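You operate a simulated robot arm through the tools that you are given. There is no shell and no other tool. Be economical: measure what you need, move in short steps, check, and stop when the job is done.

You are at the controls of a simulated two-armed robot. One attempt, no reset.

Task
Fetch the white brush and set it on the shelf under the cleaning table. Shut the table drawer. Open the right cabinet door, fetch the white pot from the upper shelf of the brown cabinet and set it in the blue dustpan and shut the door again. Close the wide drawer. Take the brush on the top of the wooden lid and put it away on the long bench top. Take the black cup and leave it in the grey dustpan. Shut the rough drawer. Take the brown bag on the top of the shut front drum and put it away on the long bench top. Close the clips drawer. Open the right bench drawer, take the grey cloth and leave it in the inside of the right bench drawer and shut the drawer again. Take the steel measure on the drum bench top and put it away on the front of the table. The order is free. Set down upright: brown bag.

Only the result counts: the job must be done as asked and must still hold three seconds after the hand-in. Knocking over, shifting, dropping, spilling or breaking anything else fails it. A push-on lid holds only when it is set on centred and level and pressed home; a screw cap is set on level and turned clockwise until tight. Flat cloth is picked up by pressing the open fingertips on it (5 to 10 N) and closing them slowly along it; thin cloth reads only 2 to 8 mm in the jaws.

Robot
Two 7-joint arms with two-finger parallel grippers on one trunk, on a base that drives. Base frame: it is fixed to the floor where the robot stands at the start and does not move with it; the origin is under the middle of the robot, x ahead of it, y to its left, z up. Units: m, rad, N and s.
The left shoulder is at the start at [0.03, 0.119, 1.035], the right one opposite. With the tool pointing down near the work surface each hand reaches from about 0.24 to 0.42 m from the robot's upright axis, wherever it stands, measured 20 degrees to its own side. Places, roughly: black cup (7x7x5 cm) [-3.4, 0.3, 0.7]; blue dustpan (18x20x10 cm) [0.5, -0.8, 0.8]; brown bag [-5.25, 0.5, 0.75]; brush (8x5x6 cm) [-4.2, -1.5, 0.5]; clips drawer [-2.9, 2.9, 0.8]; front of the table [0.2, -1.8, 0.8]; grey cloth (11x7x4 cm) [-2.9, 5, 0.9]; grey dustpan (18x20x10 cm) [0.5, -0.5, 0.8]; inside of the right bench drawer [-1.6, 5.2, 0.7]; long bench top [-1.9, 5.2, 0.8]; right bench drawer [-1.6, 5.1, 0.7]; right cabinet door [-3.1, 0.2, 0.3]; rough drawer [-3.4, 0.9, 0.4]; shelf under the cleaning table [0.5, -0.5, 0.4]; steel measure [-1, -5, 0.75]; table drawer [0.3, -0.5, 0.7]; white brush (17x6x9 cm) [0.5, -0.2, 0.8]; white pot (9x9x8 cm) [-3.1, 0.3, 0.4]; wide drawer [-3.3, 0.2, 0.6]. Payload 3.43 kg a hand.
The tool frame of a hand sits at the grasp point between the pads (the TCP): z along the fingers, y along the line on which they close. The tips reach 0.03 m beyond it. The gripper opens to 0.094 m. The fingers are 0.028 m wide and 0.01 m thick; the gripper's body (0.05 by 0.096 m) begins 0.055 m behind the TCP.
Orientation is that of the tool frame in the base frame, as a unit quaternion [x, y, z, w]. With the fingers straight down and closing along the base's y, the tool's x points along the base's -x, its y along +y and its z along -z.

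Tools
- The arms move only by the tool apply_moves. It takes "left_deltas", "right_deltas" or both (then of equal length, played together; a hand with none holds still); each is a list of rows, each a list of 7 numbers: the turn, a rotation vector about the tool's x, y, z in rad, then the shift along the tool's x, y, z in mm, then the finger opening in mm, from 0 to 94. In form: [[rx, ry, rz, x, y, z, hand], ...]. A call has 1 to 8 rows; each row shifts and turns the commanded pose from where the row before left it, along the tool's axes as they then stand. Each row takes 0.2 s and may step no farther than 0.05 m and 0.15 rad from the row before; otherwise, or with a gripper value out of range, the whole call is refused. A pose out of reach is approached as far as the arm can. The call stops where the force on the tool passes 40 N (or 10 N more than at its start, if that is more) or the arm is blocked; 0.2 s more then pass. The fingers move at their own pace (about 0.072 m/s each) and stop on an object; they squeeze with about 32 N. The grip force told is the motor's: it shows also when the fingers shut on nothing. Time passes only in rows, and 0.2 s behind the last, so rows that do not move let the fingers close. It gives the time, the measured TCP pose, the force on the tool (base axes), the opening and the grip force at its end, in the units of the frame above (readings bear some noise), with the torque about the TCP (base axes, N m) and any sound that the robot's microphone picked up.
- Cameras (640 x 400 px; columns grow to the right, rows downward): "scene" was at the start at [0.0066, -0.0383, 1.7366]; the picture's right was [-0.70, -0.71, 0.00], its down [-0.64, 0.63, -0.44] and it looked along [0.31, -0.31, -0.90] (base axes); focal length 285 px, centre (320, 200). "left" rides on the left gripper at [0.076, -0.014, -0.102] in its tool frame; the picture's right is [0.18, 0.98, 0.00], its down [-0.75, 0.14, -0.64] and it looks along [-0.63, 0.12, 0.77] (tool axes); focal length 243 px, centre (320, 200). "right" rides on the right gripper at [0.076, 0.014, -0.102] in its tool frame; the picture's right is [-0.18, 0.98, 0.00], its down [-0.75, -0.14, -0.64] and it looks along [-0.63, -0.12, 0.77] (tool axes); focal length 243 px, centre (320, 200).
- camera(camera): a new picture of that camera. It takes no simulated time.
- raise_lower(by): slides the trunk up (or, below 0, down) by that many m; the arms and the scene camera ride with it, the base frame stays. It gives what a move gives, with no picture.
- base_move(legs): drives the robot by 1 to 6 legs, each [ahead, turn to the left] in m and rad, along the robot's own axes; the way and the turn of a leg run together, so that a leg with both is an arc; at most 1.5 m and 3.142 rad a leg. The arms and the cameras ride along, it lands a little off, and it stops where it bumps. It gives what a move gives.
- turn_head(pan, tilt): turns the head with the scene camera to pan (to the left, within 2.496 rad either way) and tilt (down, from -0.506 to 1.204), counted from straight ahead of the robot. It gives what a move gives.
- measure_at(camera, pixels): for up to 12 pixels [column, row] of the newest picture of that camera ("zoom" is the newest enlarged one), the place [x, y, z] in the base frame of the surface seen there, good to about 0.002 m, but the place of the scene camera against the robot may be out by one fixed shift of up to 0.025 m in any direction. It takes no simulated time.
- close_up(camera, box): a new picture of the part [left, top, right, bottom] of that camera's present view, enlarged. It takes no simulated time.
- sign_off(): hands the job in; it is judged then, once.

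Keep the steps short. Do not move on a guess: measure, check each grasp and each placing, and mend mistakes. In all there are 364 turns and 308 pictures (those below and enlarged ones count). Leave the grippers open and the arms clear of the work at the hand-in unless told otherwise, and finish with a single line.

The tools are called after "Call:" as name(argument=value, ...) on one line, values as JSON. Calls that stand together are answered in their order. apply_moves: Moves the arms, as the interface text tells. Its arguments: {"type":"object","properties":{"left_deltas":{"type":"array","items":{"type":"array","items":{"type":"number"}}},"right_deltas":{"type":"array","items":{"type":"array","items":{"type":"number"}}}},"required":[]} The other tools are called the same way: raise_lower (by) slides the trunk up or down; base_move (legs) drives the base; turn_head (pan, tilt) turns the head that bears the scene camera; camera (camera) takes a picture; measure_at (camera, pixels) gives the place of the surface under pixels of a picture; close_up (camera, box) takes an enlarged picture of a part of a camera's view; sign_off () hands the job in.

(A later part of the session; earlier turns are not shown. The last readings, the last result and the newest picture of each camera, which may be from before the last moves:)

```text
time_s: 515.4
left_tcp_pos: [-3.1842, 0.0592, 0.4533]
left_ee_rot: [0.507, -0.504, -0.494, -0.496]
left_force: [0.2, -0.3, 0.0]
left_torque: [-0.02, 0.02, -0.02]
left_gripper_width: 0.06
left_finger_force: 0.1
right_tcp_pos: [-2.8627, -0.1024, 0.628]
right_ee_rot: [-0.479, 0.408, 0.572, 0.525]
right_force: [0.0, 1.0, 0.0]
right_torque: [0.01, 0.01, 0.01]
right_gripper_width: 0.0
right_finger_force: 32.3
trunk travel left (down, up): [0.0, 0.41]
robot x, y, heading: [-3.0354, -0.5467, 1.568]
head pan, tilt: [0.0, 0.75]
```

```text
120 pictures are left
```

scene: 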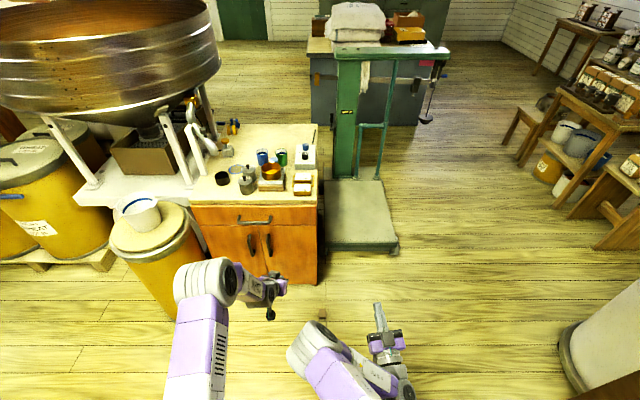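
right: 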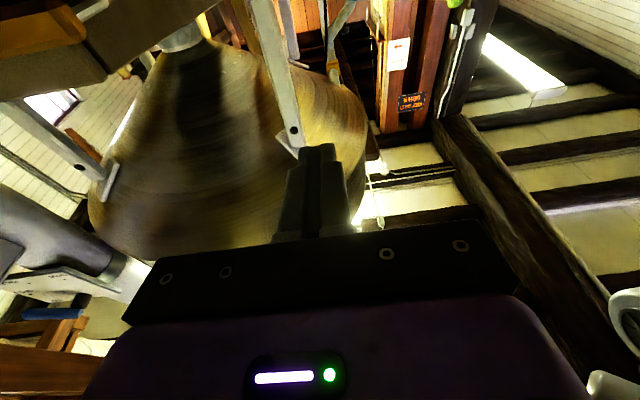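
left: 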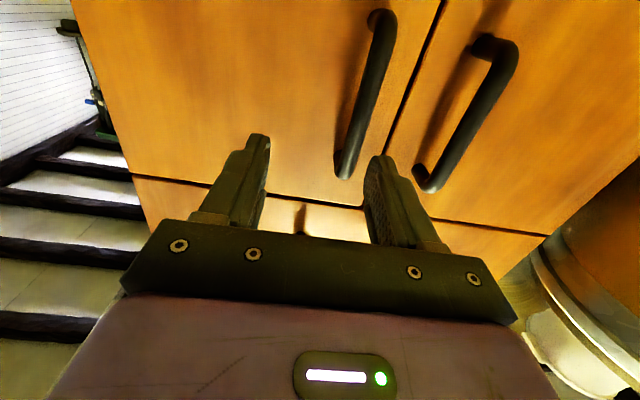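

Shift 30 mm left to straddle the right-door handle, then 75 mm forward.

Call:
apply_moves(left_deltas=[[0, 0, 0, 0, 30, 0, 60], [0, 0, 0, 0, 0, 25, 60], [0, 0, 0, 0, 0, 25, 60], [0, 0, 0, 0, 0, 22, 60]])

Call:
camera(camera="left")

```text
time_s: 516.4
left_tcp_pos: [-3.2131, 0.1317, 0.4499]
left_ee_rot: [0.506, -0.505, -0.492, -0.497]
left_force: [0.5, -0.7, 1.0]
left_torque: [0.0, 0.02, -0.01]
left_gripper_width: 0.06
left_finger_force: 0.0
right_tcp_pos: [-2.8633, -0.1014, 0.6277]
right_ee_rot: [-0.479, 0.408, 0.572, 0.525]
right_force: [0.1, -0.5, -0.2]
right_torque: [-0.02, 0.03, -0.01]
right_gripper_width: 0.0001
right_finger_force: 32.0
trunk travel left (down, up): [0.0, 0.41]
robot x, y, heading: [-3.0379, -0.5458, 1.57]
head pan, tilt: [0.0, 0.75]
```

```text
119 pictures are left
```

left: 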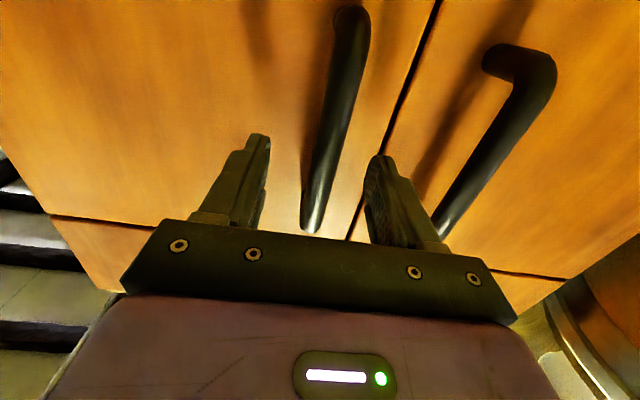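

The handle is between the fingers. Close, then pull along the door's arc (turning 0.1 rad per row).

Call:
apply_moves(left_deltas=[[0, 0, 0, 0, 0, 0, 20], [0, 0, 0, 0, 0, 0, 0], [0, 0, 0, 0, 0, 0, 0]])

Call:
apply_moves(left_deltas=[[-0.1, 0, 0, 0, -6.2, -22.2, 0], [-0.1, 0, 0, 0, -6.2, -22.2, 0], [-0.1, 0, 0, 0, -6.2, -22.2, 0], [-0.1, 0, 0, 0, -6.2, -22.2, 0]])

Call:
camera(camera="scene")

```text
time_s: 517.2
left_tcp_pos: [-3.2145, 0.1322, 0.4494]
left_ee_rot: [0.506, -0.505, -0.493, -0.496]
left_force: [-7.8, -0.7, -0.7]
left_torque: [-0.29, 0.63, 0.13]
left_gripper_width: 0.0156
left_finger_force: 44.5
right_tcp_pos: [-2.8619, -0.1018, 0.6298]
right_ee_rot: [-0.479, 0.409, 0.572, 0.526]
right_force: [0.1, -0.2, 0.4]
right_torque: [0.0, -0.01, -0.01]
right_gripper_width: 0.0002
right_finger_force: 32.0
trunk travel left (down, up): [0.0, 0.41]
robot x, y, heading: [-3.0386, -0.5461, 1.574]
head pan, tilt: [0.0, 0.75]
```

```text
time_s: 518.2
left_tcp_pos: [-3.1749, 0.0466, 0.4503]
left_ee_rot: [0.597, -0.399, -0.58, -0.385]
left_force: [2.3, -0.2, -15.2]
left_torque: [-0.08, -0.56, -0.3]
left_gripper_width: 0.0156
left_finger_force: 44.7
right_tcp_pos: [-2.8625, -0.101, 0.628]
right_ee_rot: [-0.48, 0.409, 0.572, 0.525]
right_force: [0.0, -0.5, 0.1]
right_torque: [0.0, 0.04, 0.02]
right_gripper_width: 0.0
right_finger_force: 32.4
trunk travel left (down, up): [0.0, 0.41]
robot x, y, heading: [-3.0363, -0.5461, 1.568]
head pan, tilt: [0.0, 0.75]
```

```text
118 pictures are left
```

scene: 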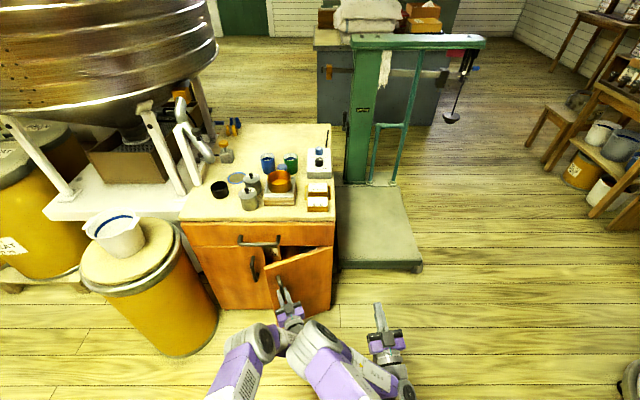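

The door follows. Continue the arc with five more rows.

Call:
apply_moves(left_deltas=[[-0.1, 0, 0, 0, -6.2, -22.2, 0], [-0.1, 0, 0, 0, -6.2, -22.2, 0], [-0.1, 0, 0, 0, -6.2, -22.2, 0], [-0.1, 0, 0, 0, -6.2, -22.2, 0], [-0.1, 0, 0, 0, -6.2, -22.2, 0]])

Call:
camera(camera="scene")

```text
time_s: 519.0
left_tcp_pos: [-3.131, 0.0037, 0.4517]
left_ee_rot: [0.647, -0.325, -0.619, -0.305]
left_force: [3.9, 2.7, -7.1]
left_torque: [-0.02, -1.33, -0.38]
left_gripper_width: 0.0159
left_finger_force: 44.9
left hand out of reach, approached as far as the arm can: row 3
right_tcp_pos: [-2.8619, -0.1031, 0.6274]
right_ee_rot: [-0.479, 0.409, 0.571, 0.526]
right_force: [-0.1, 0.6, -0.1]
right_torque: [0.03, 0.01, -0.03]
right_gripper_width: 0.0
right_finger_force: 31.7
trunk travel left (down, up): [0.0, 0.41]
robot x, y, heading: [-3.039, -0.5448, 1.567]
head pan, tilt: [0.0, 0.75]
stopped in row 3 (left hand): the force on the tool passed its limit at 50 N (the readings are from after the stop); the commanded pose is now the measured one
```

```text
117 pictures are left
```

scene: 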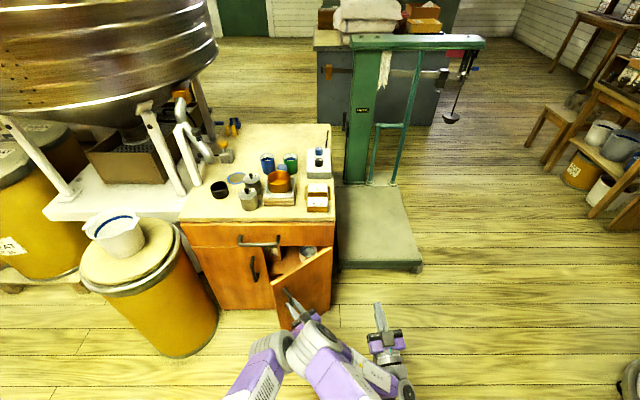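

Door is about 0.65 rad open and the arm is near its limit. I release, back out, straighten the wrist and go round the door's edge.

Call:
apply_moves(left_deltas=[[0, 0, 0, 0, 0, 0, 40], [0, 0, 0, 0, 0, 0, 60], [0, 0, 0, 0, 0, -35, 60], [0, 0, 0, 0, 0, -35, 60], [0.138, 0, 0, 0, 0, 0, 40], [0.138, 0, 0, 0, 0, 0, 20], [0.138, 0, 0, 0, 0, 0, 0], [0.138, 0, 0, 0, 0, 0, 0]])

Call:
camera(camera="left")

```text
time_s: 521.0
left_tcp_pos: [-3.1225, -0.0604, 0.441]
left_ee_rot: [0.561, -0.47, -0.519, -0.441]
left_force: [0.1, -0.3, 0.1]
left_torque: [-0.03, 0.02, 0.0]
left_gripper_width: 0.0
left_finger_force: 31.9
right_tcp_pos: [-2.8552, -0.0989, 0.6333]
right_ee_rot: [-0.466, 0.415, 0.571, 0.533]
right_force: [0.4, 0.5, -0.4]
right_torque: [0.01, 0.0, -0.02]
right_gripper_width: 0.0
right_finger_force: 32.0
trunk travel left (down, up): [0.0, 0.41]
robot x, y, heading: [-3.04, -0.5458, 1.564]
head pan, tilt: [0.0, 0.75]
stopped in row 8 (left hand): the arm was blocked; the commanded pose is now the measured one
```

```text
116 pictures are left
```

left: 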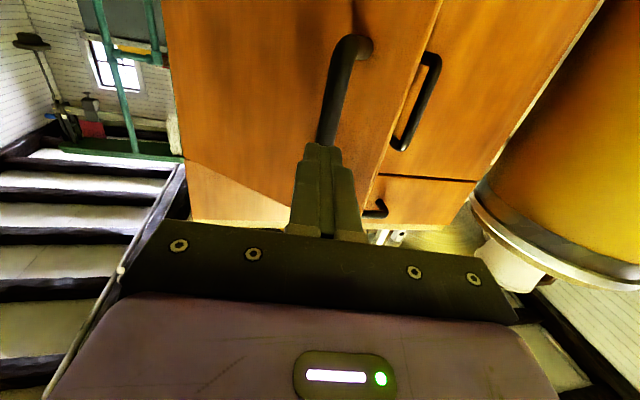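

The arms touch each other. Spread them: left hand left, right hand right.

Call:
apply_moves(left_deltas=[[0, 0, 0, 0, 40, -10, 0], [0, 0, 0, 0, 40, -10, 0], [0, 0, 0, 0, 35, 0, 0]], right_deltas=[[0, 0, 0, 0, -35, 0, 0], [0, 0, 0, 0, -35, 0, 0], [0, 0, 0, 0, -35, 0, 0]])

Call:
camera(camera="left")

Call:
camera(camera="scene")

```text
time_s: 521.8
left_tcp_pos: [-3.2337, -0.0959, 0.4437]
left_ee_rot: [0.561, -0.471, -0.518, -0.442]
left_force: [0.3, -0.2, 0.3]
left_torque: [0.05, -0.01, 0.01]
left_gripper_width: 0.0001
left_finger_force: 31.7
right_tcp_pos: [-2.7506, -0.0915, 0.6359]
right_ee_rot: [-0.466, 0.416, 0.571, 0.533]
right_force: [-0.2, 0.5, 0.0]
right_torque: [0.03, 0.03, 0.0]
right_gripper_width: 0.0001
right_finger_force: 32.0
trunk travel left (down, up): [0.0, 0.41]
robot x, y, heading: [-3.0377, -0.5468, 1.567]
head pan, tilt: [0.0, 0.75]
```

```text
115 pictures are left
```

left: 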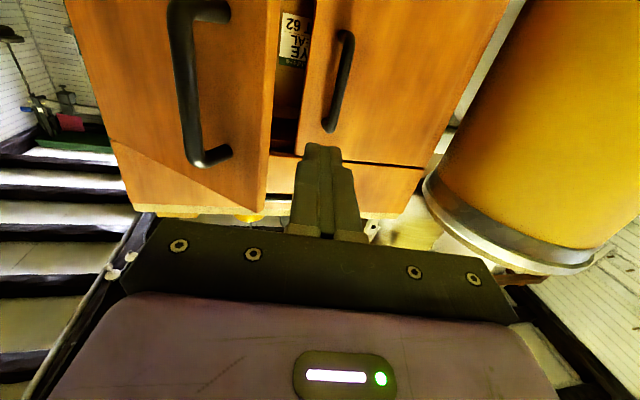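

```text
114 pictures are left
```

scene: 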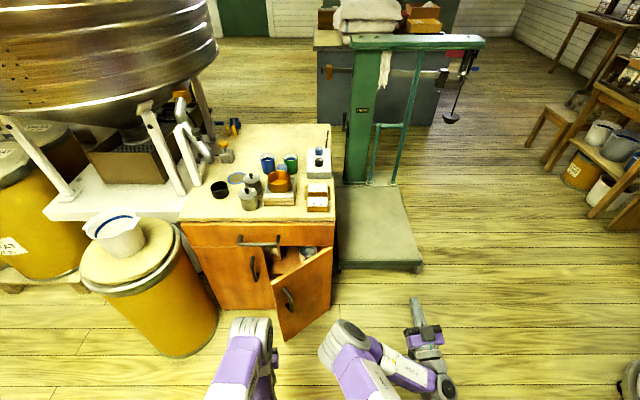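

Call:
measure_at(camera="left", pixels=[[262, 180], [262, 100], [300, 150], [345, 130], [200, 160], [290, 60], [285, 130]])

```text
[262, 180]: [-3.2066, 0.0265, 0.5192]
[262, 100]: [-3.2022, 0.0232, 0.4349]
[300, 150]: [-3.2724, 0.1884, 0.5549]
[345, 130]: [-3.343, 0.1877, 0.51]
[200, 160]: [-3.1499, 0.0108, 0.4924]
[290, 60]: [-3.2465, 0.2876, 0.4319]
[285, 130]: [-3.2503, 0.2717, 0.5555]
```

Door edge at (-3.206, 0.026). Insert the closed fingers past the edge on the inside, then sweep right to swing it wide.

Call:
apply_moves(left_deltas=[[0, 0, 0, 0, -4, 40, 0], [0, 0, 0, 0, -4, 40, 0], [0, 0, 0, 0, -4, 40, 0], [0, 0, 0, 0, -4, 38, 0], [0, 0, 0, 0, -30, -5, 0], [0, 0, 0, 0, -30, -5, 0], [0, 0, 0, 0, -30, -5, 0], [0, 0, 0, 0, -30, -5, 0]])

Call:
camera(camera="scene")

```text
time_s: 523.0
left_tcp_pos: [-3.2282, 0.0568, 0.4285]
left_ee_rot: [0.566, -0.467, -0.525, -0.432]
left_force: [0.6, 0.5, 0.4]
left_torque: [0.02, -0.01, 0.02]
left_gripper_width: 0.0
left_finger_force: 31.8
right_tcp_pos: [-2.7523, -0.091, 0.6348]
right_ee_rot: [-0.466, 0.415, 0.572, 0.532]
right_force: [-0.4, -1.1, -1.2]
right_torque: [0.04, 0.0, -0.01]
right_gripper_width: 0.0
right_finger_force: 31.7
trunk travel left (down, up): [0.0, 0.41]
robot x, y, heading: [-3.0363, -0.5453, 1.572]
head pan, tilt: [0.0, 0.75]
stopped in row 6 (left hand): the force on the tool passed its limit at 59 N (the readings are from after the stop); the commanded pose is now the measured one
```

```text
113 pictures are left
```

scene: 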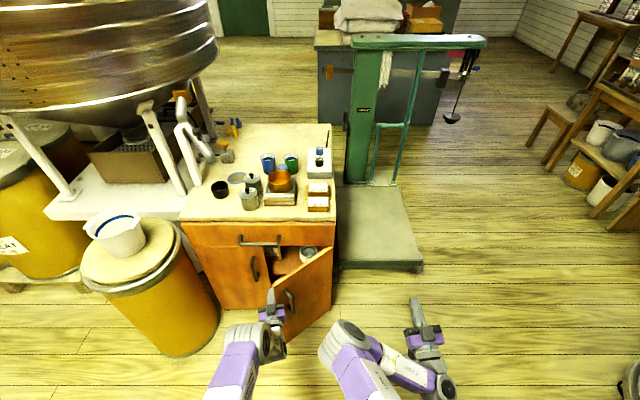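

Call:
camera(camera="left")

Call:
close_up(camera="scene", box=[220, 220, 360, 370])

```text
112 pictures are left
```

left: 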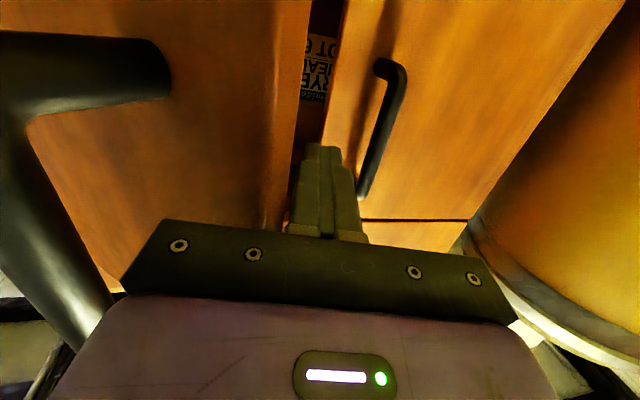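

```text
2.67 times, centred on (290, 295) of scene
```

zoom: 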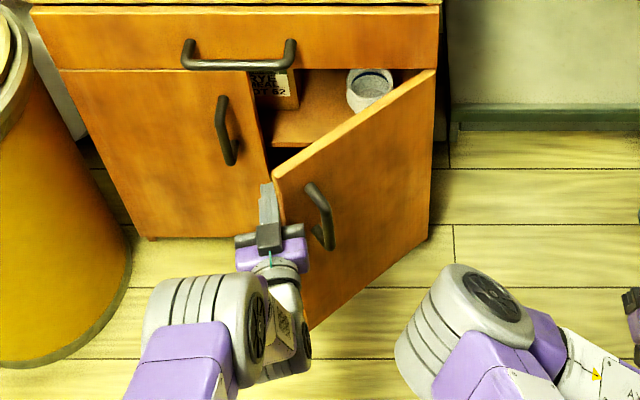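

The door must move back as it swings. I move the hooked finger along the edge's arc (right and backward).

Call:
apply_moves(left_deltas=[[0, 0, 0, 0, -14.7, -23.7, 0], [0, 0, 0, 0, -14.7, -23.7, 0], [0, 0, 0, 0, -18.6, -19.4, 0], [0, 0, 0, 0, -18.6, -19.4, 0], [0, 0, 0, 0, -22, -15.5, 0], [0, 0, 0, 0, -22, -15.5, 0]])

Call:
camera(camera="scene")

```text
time_s: 524.4
left_tcp_pos: [-3.096, -0.0358, 0.4347]
left_ee_rot: [0.566, -0.467, -0.525, -0.432]
left_force: [0.6, 0.5, -0.5]
left_torque: [0.03, 0.01, 0.03]
left_gripper_width: 0.0001
left_finger_force: 32.7
right_tcp_pos: [-2.7534, -0.0911, 0.635]
right_ee_rot: [-0.466, 0.415, 0.571, 0.533]
right_force: [0.4, 0.1, 0.4]
right_torque: [0.01, 0.02, -0.01]
right_gripper_width: 0.0002
right_finger_force: 31.9
trunk travel left (down, up): [0.0, 0.41]
robot x, y, heading: [-3.0371, -0.5436, 1.568]
head pan, tilt: [0.0, 0.75]
```

```text
110 pictures are left
```

scene: 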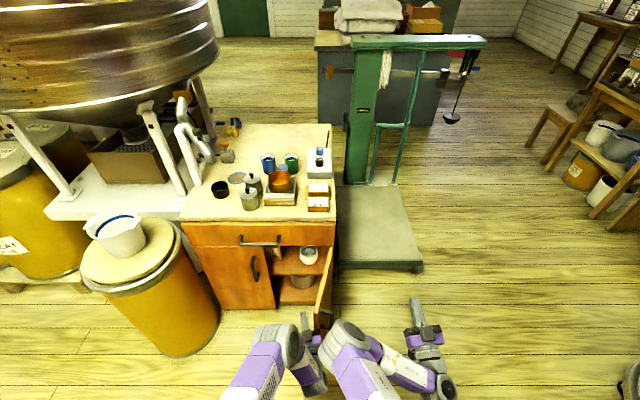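

The door is nearly 80° open. A bit further.

Call:
apply_moves(left_deltas=[[0, 0, 0, 0, -25, -11, 0], [0, 0, 0, 0, -25, -11, 0], [0, 0, 0, 0, -25, -6, 0], [0, 0, 0, 0, -20, -5, 0]])

Call:
camera(camera="scene")

```text
time_s: 525.4
left_tcp_pos: [-3.0288, -0.0458, 0.4388]
left_ee_rot: [0.577, -0.463, -0.529, -0.416]
left_force: [0.1, 0.5, 0.8]
left_torque: [0.0, 0.0, 0.0]
left_gripper_width: 0.0002
left_finger_force: 32.1
left hand out of reach, approached as far as the arm can: row 4
right_tcp_pos: [-2.7509, -0.0898, 0.6393]
right_ee_rot: [-0.461, 0.416, 0.572, 0.536]
right_force: [0.8, 0.3, -0.3]
right_torque: [0.02, 0.0, 0.0]
right_gripper_width: 0.0
right_finger_force: 31.9
trunk travel left (down, up): [0.0, 0.41]
robot x, y, heading: [-3.036, -0.5476, 1.573]
head pan, tilt: [0.0, 0.75]
```

```text
109 pictures are left
```

scene: 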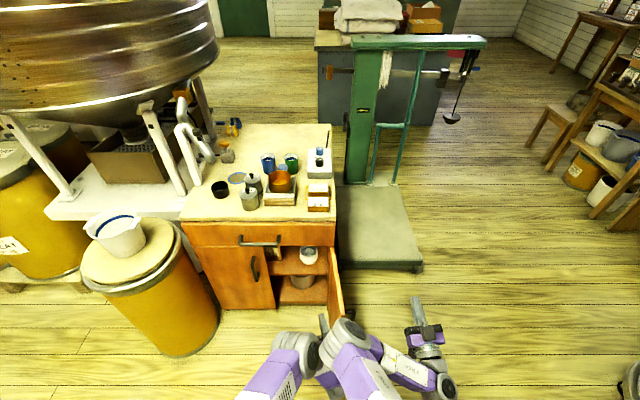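

The door stands ~95° open. I back off 0.3 and inspect the pot.

Call:
base_move(legs=[[-0.3, 0]])

Call:
close_up(camera="scene", box=[230, 180, 370, 290])

Call:
camera(camera="left")

```text
time_s: 527.5
left_tcp_pos: [-3.0242, -0.3471, 0.439]
left_ee_rot: [0.573, -0.464, -0.528, -0.421]
left_force: [0.4, -0.8, 0.1]
left_torque: [-0.02, 0.01, 0.02]
left_gripper_width: 0.0
left_finger_force: 32.5
right_tcp_pos: [-2.7459, -0.3976, 0.6384]
right_ee_rot: [-0.459, 0.419, 0.568, 0.54]
right_force: [-0.1, 0.3, -0.1]
right_torque: [-0.02, -0.01, 0.0]
right_gripper_width: 0.0
right_finger_force: 31.8
trunk travel left (down, up): [0.0, 0.41]
robot x, y, heading: [-3.0391, -0.8451, 1.56]
head pan, tilt: [0.0, 0.75]
```

```text
3.64 times, centred on (300, 235) of scene
```

zoom: 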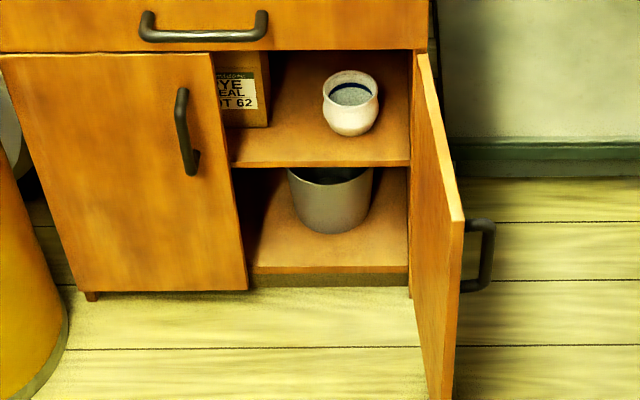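

```text
107 pictures are left
```

left: 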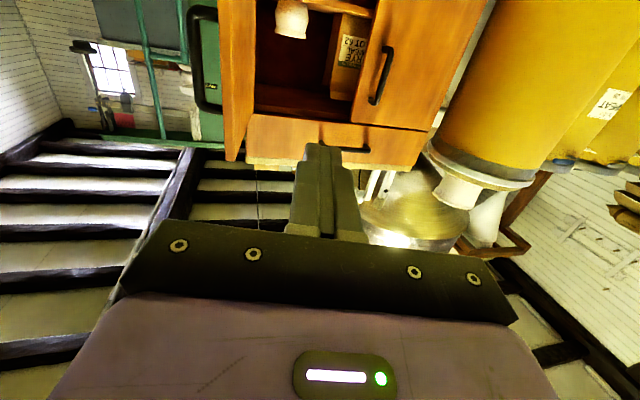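

Call:
measure_at(camera="zoom", pixels=[[326, 90], [376, 90], [350, 118], [350, 70], [350, 130], [328, 110], [374, 110], [320, 160], [300, 120], [350, 98], [440, 150], [460, 215]])

Call:
measure_at(camera="left", pixels=[[278, 20], [307, 20], [292, 5], [292, 33], [320, 6], [240, 100], [250, 130]])

```text
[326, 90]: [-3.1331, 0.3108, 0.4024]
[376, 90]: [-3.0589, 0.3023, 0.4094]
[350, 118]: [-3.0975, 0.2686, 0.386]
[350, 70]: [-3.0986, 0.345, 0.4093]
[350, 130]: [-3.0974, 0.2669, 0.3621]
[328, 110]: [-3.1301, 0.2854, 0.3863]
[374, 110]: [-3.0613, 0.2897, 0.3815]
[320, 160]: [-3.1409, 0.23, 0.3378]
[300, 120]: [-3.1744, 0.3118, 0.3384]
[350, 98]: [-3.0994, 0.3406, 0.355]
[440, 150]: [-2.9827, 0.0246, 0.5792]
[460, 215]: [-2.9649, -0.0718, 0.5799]
```

```text
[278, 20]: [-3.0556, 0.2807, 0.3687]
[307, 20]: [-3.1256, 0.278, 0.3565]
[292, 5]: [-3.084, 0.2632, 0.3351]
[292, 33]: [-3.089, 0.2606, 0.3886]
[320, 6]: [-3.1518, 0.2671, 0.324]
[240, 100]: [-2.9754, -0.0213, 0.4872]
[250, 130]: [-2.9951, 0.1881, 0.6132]
```

Pot: centre (-3.095, 0.305), about 0.08 wide, shelf z 0.325, rim z 0.395. I'll take it with the right hand, tool ~20° below horizontal. First: left hand up and left, right hand inward and pitched down.

Call:
apply_moves(left_deltas=[[0, 0, 0, -40, 30, 0, 0], [0, 0, 0, -40, 30, 0, 0], [0, 0, 0, -40, 30, 0, 0], [0, 0, 0, -40, 30, 0, 0], [0, 0, 0, -40, 30, 0, 94], [0, 0, 0, -40, 30, 0, 94]])

Call:
apply_moves(right_deltas=[[0, 0.1, 0, 0, 40, 0, 94], [0, 0.1, 0, 0, 40, 0, 94], [0, 0.1, 0, 0, 40, 0, 94], [0, 0.1, 0, 0, 40, 0, 94], [0, 0.1, 0, 0, 40, 0, 94], [0, 0.1, 0, 0, 40, 0, 94], [0, 0, 0, 0, 40, 0, 94]])

Call:
camera(camera="scene")

```text
time_s: 528.9
left_tcp_pos: [-3.2041, -0.3646, 0.678]
left_ee_rot: [0.573, -0.464, -0.528, -0.422]
left_force: [0.7, -0.1, 0.0]
left_torque: [0.02, 0.0, -0.01]
left_gripper_width: 0.0823
left_finger_force: 0.1
right_tcp_pos: [-2.7458, -0.3973, 0.638]
right_ee_rot: [-0.457, 0.42, 0.567, 0.542]
right_force: [-0.9, -0.3, -0.7]
right_torque: [0.01, 0.0, -0.02]
right_gripper_width: 0.0
right_finger_force: 32.1
trunk travel left (down, up): [0.0, 0.41]
robot x, y, heading: [-3.0415, -0.8483, 1.558]
head pan, tilt: [0.0, 0.75]
```

```text
time_s: 530.5
left_tcp_pos: [-3.204, -0.3651, 0.6778]
left_ee_rot: [0.574, -0.463, -0.529, -0.42]
left_force: [0.7, -0.2, 0.6]
left_torque: [0.01, 0.0, -0.01]
left_gripper_width: 0.094
left_finger_force: 0.0
right_tcp_pos: [-3.0248, -0.4171, 0.6325]
right_ee_rot: [0.606, -0.561, -0.405, -0.392]
right_force: [0.2, -0.1, -1.1]
right_torque: [0.01, 0.05, -0.03]
right_gripper_width: 0.0942
right_finger_force: 0.1
trunk travel left (down, up): [0.0, 0.41]
robot x, y, heading: [-3.037, -0.8472, 1.563]
head pan, tilt: [0.0, 0.75]
```

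```text
106 pictures are left
```

scene: 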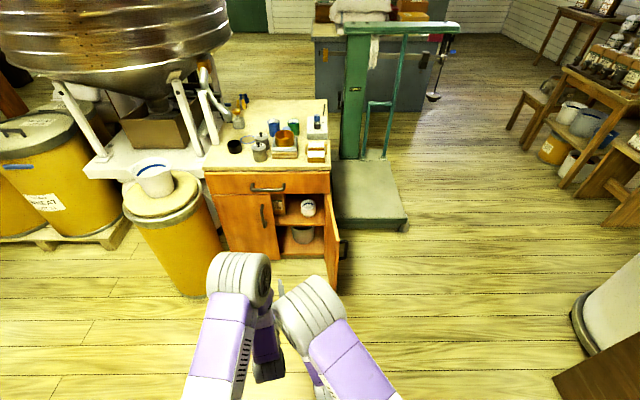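

Lower the right hand 0.27 in place and measure the pail drum's right side.

Call:
apply_moves(right_deltas=[[0, 0, 0, 42, 0, 16.4, 94], [0, 0, 0, 42, 0, 16.4, 94], [0, 0, 0, 42, 0, 16.4, 94], [0, 0, 0, 42, 0, 16.4, 94], [0, 0, 0, 42, 0, 16.4, 94], [0, 0, 0, 42, 0, 16.4, 94]])

Call:
measure_at(camera="scene", pixels=[[216, 240], [205, 270], [198, 195], [150, 215], [222, 255], [190, 290], [338, 280], [328, 220]])

Call:
camera(camera="right")

```text
time_s: 531.9
left_tcp_pos: [-3.2023, -0.3641, 0.6783]
left_ee_rot: [0.574, -0.465, -0.528, -0.42]
left_force: [1.0, 0.2, -0.2]
left_torque: [0.01, -0.03, 0.02]
left_gripper_width: 0.0937
left_finger_force: 0.1
right_tcp_pos: [-3.0203, -0.4123, 0.363]
right_ee_rot: [0.605, -0.56, -0.408, -0.392]
right_force: [0.4, 0.5, 0.5]
right_torque: [-0.03, -0.01, 0.0]
right_gripper_width: 0.0943
right_finger_force: 0.1
trunk travel left (down, up): [0.0, 0.41]
robot x, y, heading: [-3.0415, -0.8459, 1.557]
head pan, tilt: [0.0, 0.75]
```

```text
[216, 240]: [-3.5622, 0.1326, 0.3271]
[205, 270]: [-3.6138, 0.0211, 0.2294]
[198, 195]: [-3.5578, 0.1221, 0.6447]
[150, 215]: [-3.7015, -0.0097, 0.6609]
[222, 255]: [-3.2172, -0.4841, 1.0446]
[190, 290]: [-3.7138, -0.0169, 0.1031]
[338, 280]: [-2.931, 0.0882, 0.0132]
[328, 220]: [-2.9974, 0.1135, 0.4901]
```

```text
105 pictures are left
```

right: 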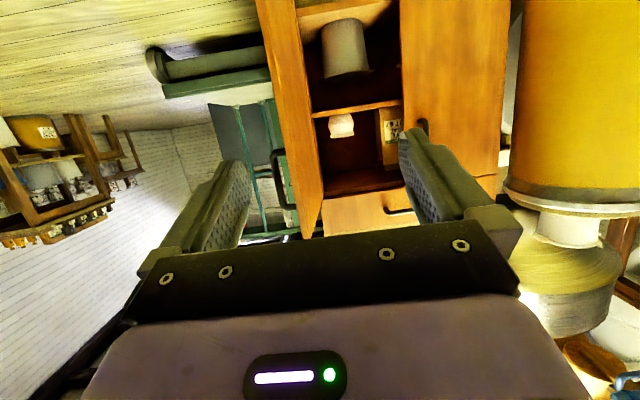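

The drum edge is x≈-3.56, so there's room. I raise the left hand 0.28 so it clears the cabinet, then drive to about (-3.116, -0.35).

Call:
apply_moves(left_deltas=[[0, 0, 0, -40, 0, 0, 94], [0, 0, 0, -40, 0, 0, 94], [0, 0, 0, -40, 0, 0, 94], [0, 0, 0, -40, 0, 0, 94], [0, 0, 0, -40, 0, 0, 94], [0, 0, 0, -40, 0, 0, 94], [0, 0, 0, -40, 0, 0, 94]])

Call:
base_move(legs=[[0, 0.165], [0.5, 0], [0, -0.15]])

Call:
camera(camera="right")

Call:
camera(camera="scene")

```text
time_s: 533.5
left_tcp_pos: [-3.2056, -0.3414, 0.9609]
left_ee_rot: [0.572, -0.465, -0.528, -0.421]
left_force: [0.5, 0.1, 1.0]
left_torque: [0.03, -0.02, 0.01]
left_gripper_width: 0.094
left_finger_force: 0.1
right_tcp_pos: [-3.0216, -0.4122, 0.3627]
right_ee_rot: [0.605, -0.56, -0.408, -0.392]
right_force: [0.7, -0.1, 0.4]
right_torque: [-0.01, -0.03, 0.03]
right_gripper_width: 0.0939
right_finger_force: 0.1
trunk travel left (down, up): [0.0, 0.41]
robot x, y, heading: [-3.0378, -0.8476, 1.557]
head pan, tilt: [0.0, 0.75]
```

```text
time_s: 537.7
left_tcp_pos: [-3.2895, 0.148, 0.9616]
left_ee_rot: [0.576, -0.46, -0.531, -0.417]
left_force: [0.1, -0.5, 0.3]
left_torque: [0.0, 0.01, 0.01]
left_gripper_width: 0.0942
left_finger_force: 0.0
right_tcp_pos: [-3.1041, 0.0776, 0.3619]
right_ee_rot: [0.609, -0.556, -0.41, -0.39]
right_force: [-0.9, 0.2, 0.4]
right_torque: [-0.05, -0.01, 0.02]
right_gripper_width: 0.094
right_finger_force: 0.0
trunk travel left (down, up): [0.0, 0.41]
robot x, y, heading: [-3.118, -0.3586, 1.579]
head pan, tilt: [0.0, 0.75]
```

```text
104 pictures are left
```

right: 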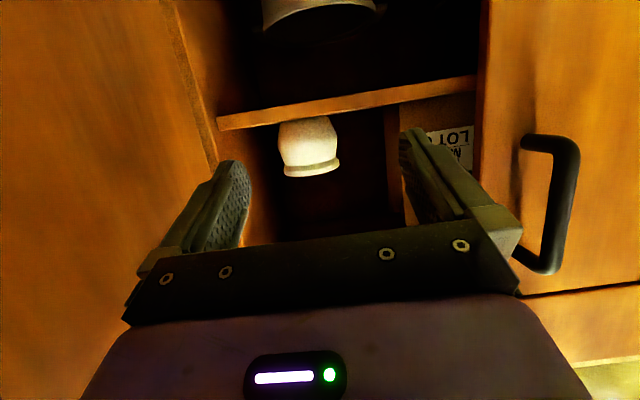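

```text
103 pictures are left
```

scene: 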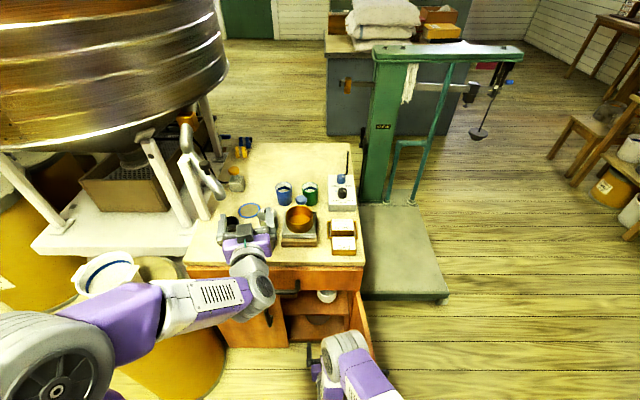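

Call:
measure_at(camera="right", pixels=[[281, 145], [337, 142], [308, 140], [308, 165], [286, 168], [338, 162], [310, 122], [350, 105], [435, 115], [230, 115]])

```text
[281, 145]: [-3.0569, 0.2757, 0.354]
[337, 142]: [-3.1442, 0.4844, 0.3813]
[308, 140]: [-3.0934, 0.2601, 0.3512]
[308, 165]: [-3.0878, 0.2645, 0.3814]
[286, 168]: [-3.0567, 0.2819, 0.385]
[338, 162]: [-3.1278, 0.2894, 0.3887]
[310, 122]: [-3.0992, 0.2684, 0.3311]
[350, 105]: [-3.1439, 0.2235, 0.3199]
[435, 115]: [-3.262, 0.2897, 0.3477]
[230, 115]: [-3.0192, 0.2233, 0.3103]
```

Pot near edge y 0.260, x centre -3.093. Base forward 0.08, then extend 134 mm with the fingers straddling it.

Call:
base_move(legs=[[0.08, 0]])

Call:
apply_moves(right_deltas=[[0, 0, 0, -16, -7, 41, 94], [0, 0, 0, -16, -7, 41, 94]])

Call:
camera(camera="right")

```text
time_s: 538.8
left_tcp_pos: [-3.289, 0.2274, 0.9602]
left_ee_rot: [0.576, -0.461, -0.531, -0.417]
left_force: [0.6, 0.8, -0.1]
left_torque: [0.0, 0.01, 0.01]
left_gripper_width: 0.0939
left_finger_force: 0.1
right_tcp_pos: [-3.1042, 0.1577, 0.3622]
right_ee_rot: [0.609, -0.556, -0.41, -0.39]
right_force: [-0.4, 0.1, -0.4]
right_torque: [-0.03, -0.05, -0.01]
right_gripper_width: 0.0939
right_finger_force: 0.1
trunk travel left (down, up): [0.0, 0.41]
robot x, y, heading: [-3.1171, -0.2766, 1.574]
head pan, tilt: [0.0, 0.75]
```

```text
time_s: 539.4
left_tcp_pos: [-3.2897, 0.2271, 0.9617]
left_ee_rot: [0.577, -0.461, -0.531, -0.417]
left_force: [-0.4, -0.2, -0.4]
left_torque: [0.03, 0.01, 0.0]
left_gripper_width: 0.0944
left_finger_force: 0.0
right_tcp_pos: [-3.099, 0.2501, 0.362]
right_ee_rot: [0.609, -0.556, -0.409, -0.39]
right_force: [-0.2, 0.1, -0.9]
right_torque: [0.02, 0.01, -0.04]
right_gripper_width: 0.0941
right_finger_force: 0.1
trunk travel left (down, up): [0.0, 0.41]
robot x, y, heading: [-3.1185, -0.2789, 1.576]
head pan, tilt: [0.0, 0.75]
```

```text
102 pictures are left
```

right: 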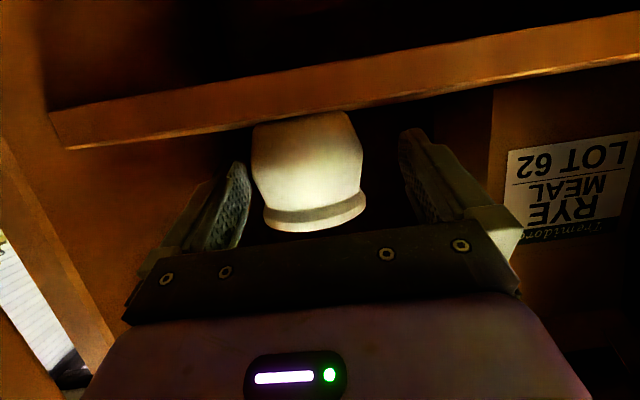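

Nearly centred; shift 6 mm right and advance 42 mm, then close.

Call:
apply_moves(right_deltas=[[0, 0, 0, 0, -7, 0, 94], [0, 0, 0, -8, -1.8, 20, 94], [0, 0, 0, -7.5, -1.5, 19, 94], [0, 0, 0, 0, 0, 0, 60], [0, 0, 0, 0, 0, 0, 40], [0, 0, 0, 0, 0, 0, 30]])

Call:
camera(camera="right")

```text
time_s: 540.8
left_tcp_pos: [-3.2907, 0.2274, 0.9618]
left_ee_rot: [0.577, -0.461, -0.53, -0.416]
left_force: [0.3, 0.3, 0.5]
left_torque: [-0.03, -0.03, -0.02]
left_gripper_width: 0.0939
left_finger_force: 0.1
right_tcp_pos: [-3.0919, 0.2898, 0.3632]
right_ee_rot: [0.61, -0.556, -0.41, -0.389]
right_force: [1.0, 1.5, 2.0]
right_torque: [0.14, -0.06, -0.06]
right_gripper_width: 0.0854
right_finger_force: 32.7
trunk travel left (down, up): [0.0, 0.41]
robot x, y, heading: [-3.1198, -0.2796, 1.568]
head pan, tilt: [0.0, 0.75]
```

```text
101 pictures are left
```

right: 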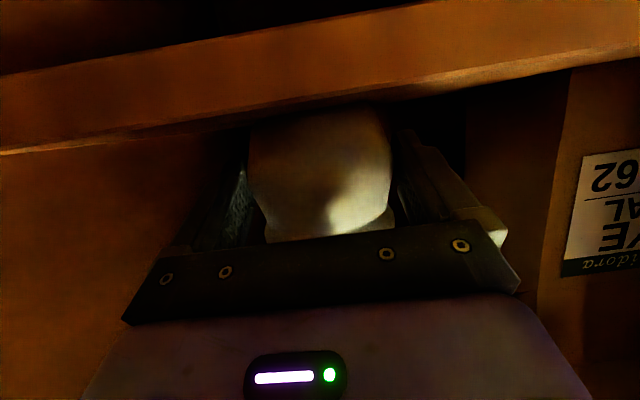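

Gripped at 85 mm. Raise 0.03 and pull the base back 0.4.

Call:
raise_lower(by=0.03)

Call:
base_move(legs=[[-0.35, 0]])

Call:
camera(camera="right")

Call:
camera(camera="scene")

```text
time_s: 541.5
left_tcp_pos: [-3.2896, 0.2265, 0.9911]
left_ee_rot: [0.576, -0.46, -0.532, -0.417]
left_force: [0.7, 0.2, 0.1]
left_torque: [0.02, 0.03, -0.01]
left_gripper_width: 0.0939
left_finger_force: 0.1
right_tcp_pos: [-3.091, 0.2899, 0.392]
right_ee_rot: [0.609, -0.556, -0.41, -0.39]
right_force: [0.4, 0.6, -2.4]
right_torque: [-0.03, -0.02, 0.0]
right_gripper_width: 0.0852
right_finger_force: 32.1
trunk travel left (down, up): [-0.03, 0.38]
robot x, y, heading: [-3.1184, -0.2816, 1.573]
head pan, tilt: [0.0, 0.75]
```

```text
time_s: 543.8
left_tcp_pos: [-3.2864, -0.1157, 0.9906]
left_ee_rot: [0.575, -0.463, -0.529, -0.419]
left_force: [0.6, 0.4, -0.6]
left_torque: [-0.04, 0.01, -0.02]
left_gripper_width: 0.0941
left_finger_force: 0.1
right_tcp_pos: [-3.0893, -0.0546, 0.3927]
right_ee_rot: [0.608, -0.557, -0.41, -0.391]
right_force: [0.1, -0.3, -0.9]
right_torque: [-0.04, 0.03, -0.01]
right_gripper_width: 0.0851
right_finger_force: 32.3
trunk travel left (down, up): [-0.03, 0.38]
robot x, y, heading: [-3.1132, -0.6193, 1.57]
head pan, tilt: [0.0, 0.75]
```

```text
100 pictures are left
```

right: 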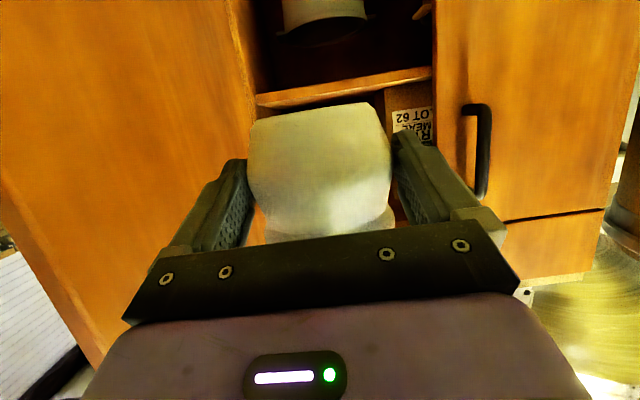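

```text
99 pictures are left
```

scene: 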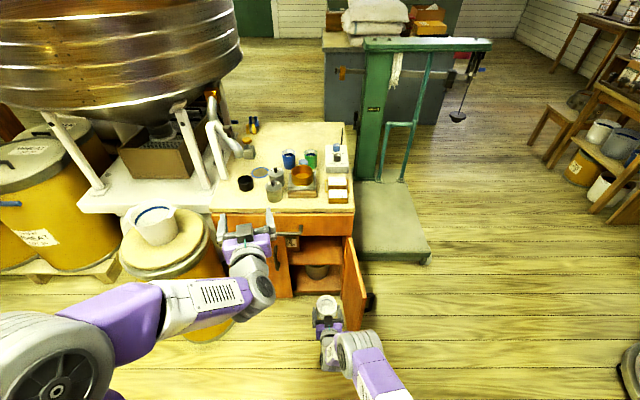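

Pot held upright. Back off 0.2, then raise the pot to the right while lowering the left hand for closing the door.

Call:
base_move(legs=[[-0.22, 0]])

Call:
apply_moves(right_deltas=[[0, 0, 0, -37, -25, -14, 30], [0, 0, 0, -37, -25, -14, 30], [0, 0, 0, -37, -25, -14, 30], [0, 0, 0, -37, -25, -14, 30], [0, 0, 0, -37, -25, -14, 30], [0, 0, 0, -37, -25, -14, 30], [0, 0, 0, -37, -25, -14, 30], [0, 0, 0, -37, -25, -14, 30]], left_deltas=[[0, 0, 0, 0, 0, 0, 0], [0, 0, 0, 0, 0, 0, 0], [0, 0, 0, 40, 0, 0, 0], [0, 0, 0, 45, 0, 0, 0], [0, 0, 0, 45, 0, 0, 0], [0, 0, 0, 45, 0, 0, 0], [0, 0, 0, 45, 0, 0, 0], [0, 0, 0, 45, 0, 0, 0]])

Call:
camera(camera="scene")

```text
time_s: 545.5
left_tcp_pos: [-3.285, -0.3365, 0.9907]
left_ee_rot: [0.574, -0.463, -0.529, -0.42]
left_force: [-0.6, 0.1, -0.2]
left_torque: [-0.05, 0.01, -0.02]
left_gripper_width: 0.094
left_finger_force: 0.0
right_tcp_pos: [-3.0866, -0.276, 0.3936]
right_ee_rot: [0.606, -0.559, -0.408, -0.392]
right_force: [0.1, -0.9, -1.9]
right_torque: [-0.04, 0.01, -0.01]
right_gripper_width: 0.0855
right_finger_force: 32.1
trunk travel left (down, up): [-0.03, 0.38]
robot x, y, heading: [-3.1164, -0.8439, 1.558]
head pan, tilt: [0.0, 0.75]
```

```text
time_s: 547.3
left_tcp_pos: [-3.2838, -0.3603, 0.7267]
left_ee_rot: [0.575, -0.463, -0.529, -0.419]
left_force: [-0.2, -0.5, 0.1]
left_torque: [-0.02, -0.04, 0.0]
left_gripper_width: 0.0001
left_finger_force: 32.7
right_tcp_pos: [-2.8939, -0.2592, 0.7128]
right_ee_rot: [0.607, -0.559, -0.408, -0.391]
right_force: [-0.2, 0.0, -1.6]
right_torque: [-0.03, -0.02, 0.02]
right_gripper_width: 0.0851
right_finger_force: 32.0
trunk travel left (down, up): [-0.03, 0.38]
robot x, y, heading: [-3.1181, -0.844, 1.564]
head pan, tilt: [0.0, 0.75]
```

```text
98 pictures are left
```

scene: 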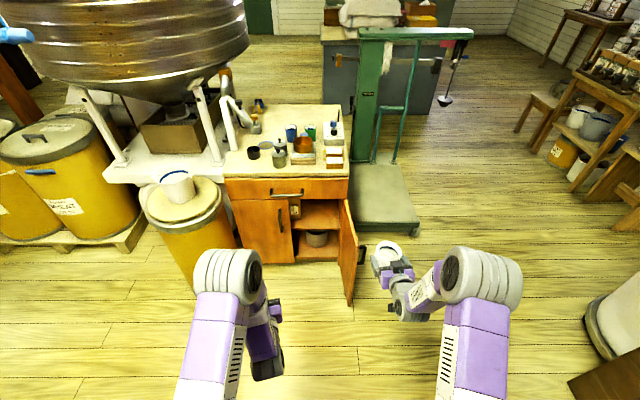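

Lower the left hand to z 0.45 and shift the base right (~0.28 m).

Call:
apply_moves(left_deltas=[[0, 0, 0, 40, 0, 0, 0], [0, 0, 0, 40, 0, 0, 0], [0, 0, 0, 40, 0, 0, 0], [0, 0, 0, 40, 0, 0, 0], [0, 0, 0, 40, 0, 0, 0], [0, 0, 0, 40, 0, 0, 0], [0, 0, 0, 37, 0, 0, 0]])

Call:
base_move(legs=[[0, -1.2], [0.33, 0], [0, 1.2]])

Call:
camera(camera="scene")

Call:
camera(camera="left")

```text
time_s: 548.9
left_tcp_pos: [-3.2772, -0.3845, 0.4498]
left_ee_rot: [0.574, -0.463, -0.529, -0.42]
left_force: [-0.2, -0.2, 0.0]
left_torque: [0.03, -0.04, 0.0]
left_gripper_width: 0.0
left_finger_force: 32.1
right_tcp_pos: [-2.8937, -0.2591, 0.7142]
right_ee_rot: [0.607, -0.559, -0.408, -0.391]
right_force: [0.1, 0.2, -1.5]
right_torque: [-0.03, 0.0, 0.03]
right_gripper_width: 0.0854
right_finger_force: 32.1
trunk travel left (down, up): [-0.03, 0.38]
robot x, y, heading: [-3.1207, -0.8398, 1.569]
head pan, tilt: [0.0, 0.75]
```

```text
time_s: 556.9
left_tcp_pos: [-2.9633, -0.2587, 0.4514]
left_ee_rot: [0.57, -0.468, -0.525, -0.425]
left_force: [-0.3, -0.4, 0.0]
left_torque: [0.01, 0.0, 0.02]
left_gripper_width: 0.0
left_finger_force: 32.3
right_tcp_pos: [-2.5776, -0.1391, 0.7125]
right_ee_rot: [0.6, -0.566, -0.403, -0.396]
right_force: [-0.2, 0.1, -1.4]
right_torque: [-0.03, -0.01, -0.01]
right_gripper_width: 0.0855
right_finger_force: 32.7
trunk travel left (down, up): [-0.03, 0.38]
robot x, y, heading: [-2.81, -0.7149, 1.544]
head pan, tilt: [0.0, 0.75]
```

```text
97 pictures are left
```

scene: 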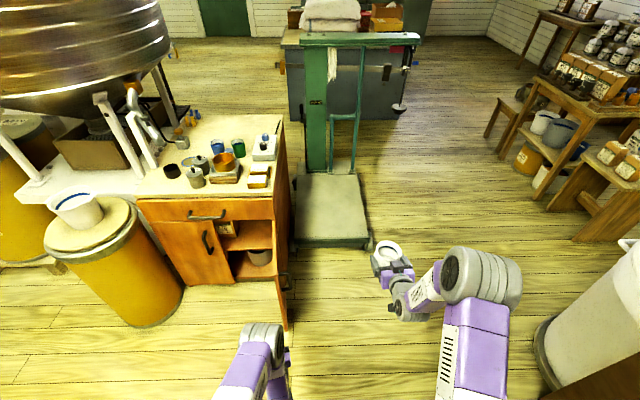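

```text
96 pictures are left
```

left: 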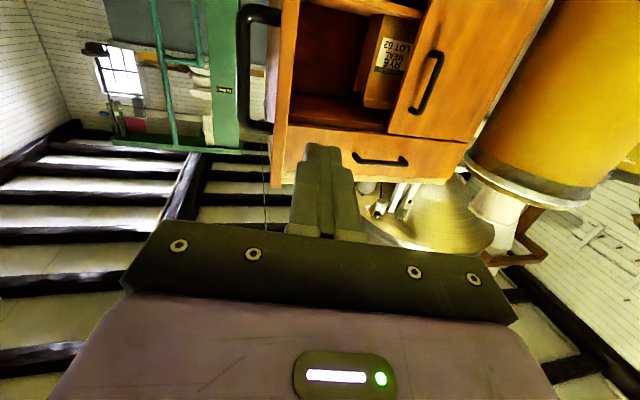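

I raise the left fingers above the handle (z 0.53), move them to x≈-2.90 (outside the door), and drive forward 0.2.

Call:
apply_moves(left_deltas=[[0, 0, 0, -27, -21, -4.3, 0], [0, 0, 0, -27, -21, -4.3, 0], [0, 0, 0, -27, -21, -4.3, 0]])

Call:
base_move(legs=[[0.22, 0]])

Call:
camera(camera="left")

```text
time_s: 557.7
left_tcp_pos: [-2.8986, -0.248, 0.5307]
left_ee_rot: [0.57, -0.47, -0.524, -0.425]
left_force: [-0.2, 0.4, 0.6]
left_torque: [0.01, 0.02, -0.01]
left_gripper_width: 0.0
left_finger_force: 31.7
right_tcp_pos: [-2.576, -0.1385, 0.7135]
right_ee_rot: [0.601, -0.565, -0.404, -0.396]
right_force: [-0.8, 0.8, -1.5]
right_torque: [0.01, 0.01, 0.03]
right_gripper_width: 0.0851
right_finger_force: 32.3
trunk travel left (down, up): [-0.03, 0.38]
robot x, y, heading: [-2.8114, -0.7174, 1.543]
head pan, tilt: [0.0, 0.75]
```

```text
time_s: 559.4
left_tcp_pos: [-2.8911, -0.0302, 0.5294]
left_ee_rot: [0.569, -0.47, -0.524, -0.426]
left_force: [0.1, -0.1, 0.3]
left_torque: [0.02, -0.02, 0.02]
left_gripper_width: 0.0
left_finger_force: 31.2
right_tcp_pos: [-2.569, 0.0783, 0.7143]
right_ee_rot: [0.601, -0.565, -0.404, -0.396]
right_force: [-0.5, -0.2, -1.1]
right_torque: [-0.03, -0.04, -0.01]
right_gripper_width: 0.085
right_finger_force: 32.1
trunk travel left (down, up): [-0.03, 0.38]
robot x, y, heading: [-2.8063, -0.4992, 1.536]
head pan, tilt: [0.0, 0.75]
```

```text
95 pictures are left
```

left: 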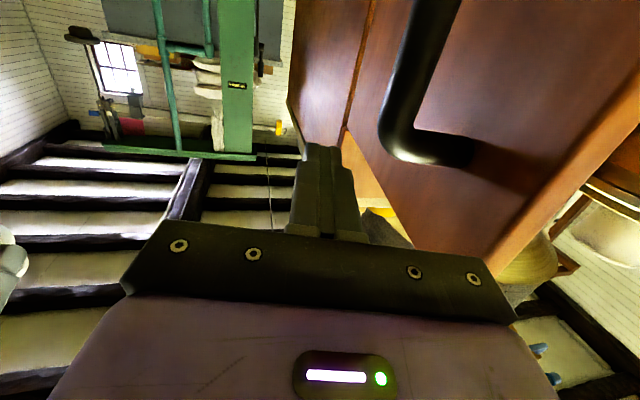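

Sweep left 0.24 to swing the door.

Call:
apply_moves(left_deltas=[[0, 0, 0, 0, 29.4, 6, 0], [0, 0, 0, 0, 29.4, 6, 0], [0, 0, 0, 0, 29.4, 6, 0], [0, 0, 0, 0, 29.4, 6, 0], [0, 0, 0, 0, 29.4, 6, 0], [0, 0, 0, 0, 29.4, 6, 0], [0, 0, 0, 0, 29.4, 6, 0]])

Call:
camera(camera="scene")

```text
time_s: 561.0
left_tcp_pos: [-3.1011, -0.0296, 0.5306]
left_ee_rot: [0.569, -0.47, -0.524, -0.425]
left_force: [1.0, 0.2, 0.8]
left_torque: [-0.02, 0.01, 0.01]
left_gripper_width: 0.0
left_finger_force: 32.1
right_tcp_pos: [-2.5692, 0.0778, 0.7126]
right_ee_rot: [0.6, -0.566, -0.404, -0.396]
right_force: [0.9, -0.7, -1.1]
right_torque: [-0.06, -0.02, -0.01]
right_gripper_width: 0.0853
right_finger_force: 31.7
trunk travel left (down, up): [-0.03, 0.38]
robot x, y, heading: [-2.8037, -0.5012, 1.542]
head pan, tilt: [0.0, 0.75]
```

```text
94 pictures are left
```

scene: 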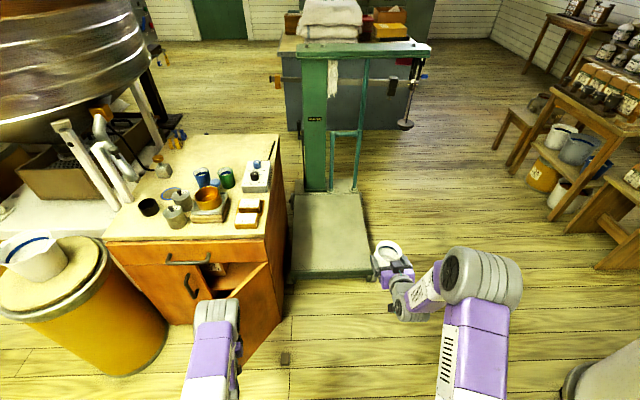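

The door is at about 57°. Base forward 0.1, then push the rest with the arm.

Call:
base_move(legs=[[0.1, 0]])

Call:
apply_moves(left_deltas=[[0, 0, 0, 0, -4, 19.5, 0], [0, 0, 0, 0, -4, 19.5, 0], [0, 0, 0, 0, -3, 14.6, 0], [0, 0, 0, 0, -2, 9.8, 0], [0, 0, 0, 0, -2, 9.8, 0], [0, 0, 0, 0, -2, 9.8, 0], [0, 0, 0, 0, -2, 9.8, 0]])

Call:
camera(camera="left")

Call:
camera(camera="scene")

```text
time_s: 562.1
left_tcp_pos: [-3.0972, 0.0712, 0.53]
left_ee_rot: [0.569, -0.471, -0.523, -0.425]
left_force: [-0.8, -0.4, -0.8]
left_torque: [0.03, -0.01, -0.02]
left_gripper_width: 0.0001
left_finger_force: 32.6
right_tcp_pos: [-2.5642, 0.1768, 0.7133]
right_ee_rot: [0.599, -0.566, -0.404, -0.397]
right_force: [-0.4, 0.5, -2.7]
right_torque: [-0.02, 0.0, 0.0]
right_gripper_width: 0.0853
right_finger_force: 32.1
trunk travel left (down, up): [-0.03, 0.38]
robot x, y, heading: [-2.8027, -0.4019, 1.531]
head pan, tilt: [0.0, 0.75]
```

```text
time_s: 563.9
left_tcp_pos: [-3.0948, 0.1584, 0.5202]
left_ee_rot: [0.569, -0.471, -0.523, -0.425]
left_force: [4.3, -19.7, 14.3]
left_torque: [0.66, 0.01, -0.2]
left_gripper_width: 0.0
left_finger_force: 32.0
right_tcp_pos: [-2.564, 0.1746, 0.7138]
right_ee_rot: [0.599, -0.566, -0.404, -0.396]
right_force: [0.2, -0.4, -2.5]
right_torque: [-0.07, 0.03, 0.0]
right_gripper_width: 0.0853
right_finger_force: 32.0
trunk travel left (down, up): [-0.03, 0.38]
robot x, y, heading: [-2.8028, -0.401, 1.539]
head pan, tilt: [0.0, 0.75]
stopped in row 7 (left hand): the force on the tool passed its limit at 48 N (the readings are from after the stop); the commanded pose is now the measured one
```

```text
93 pictures are left
```

left: 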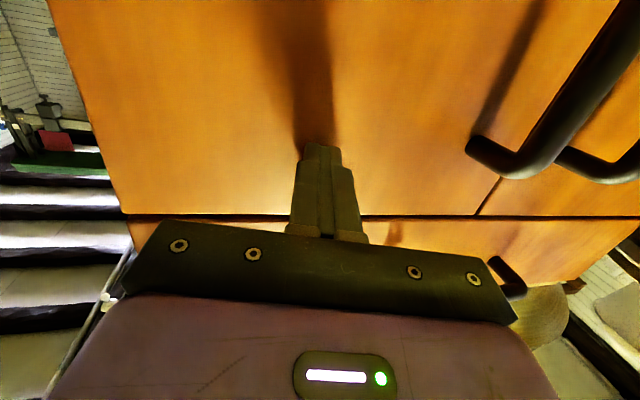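

```text
92 pictures are left
```

scene: 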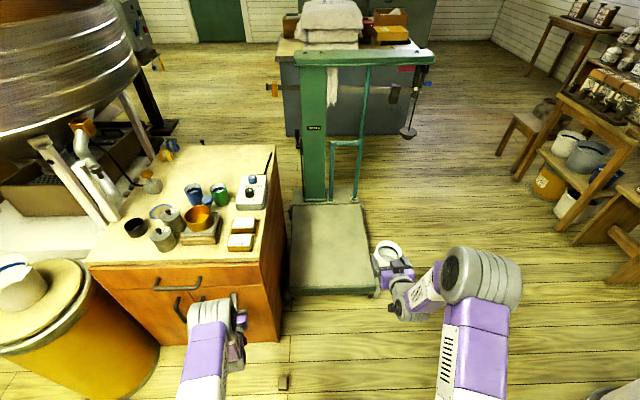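

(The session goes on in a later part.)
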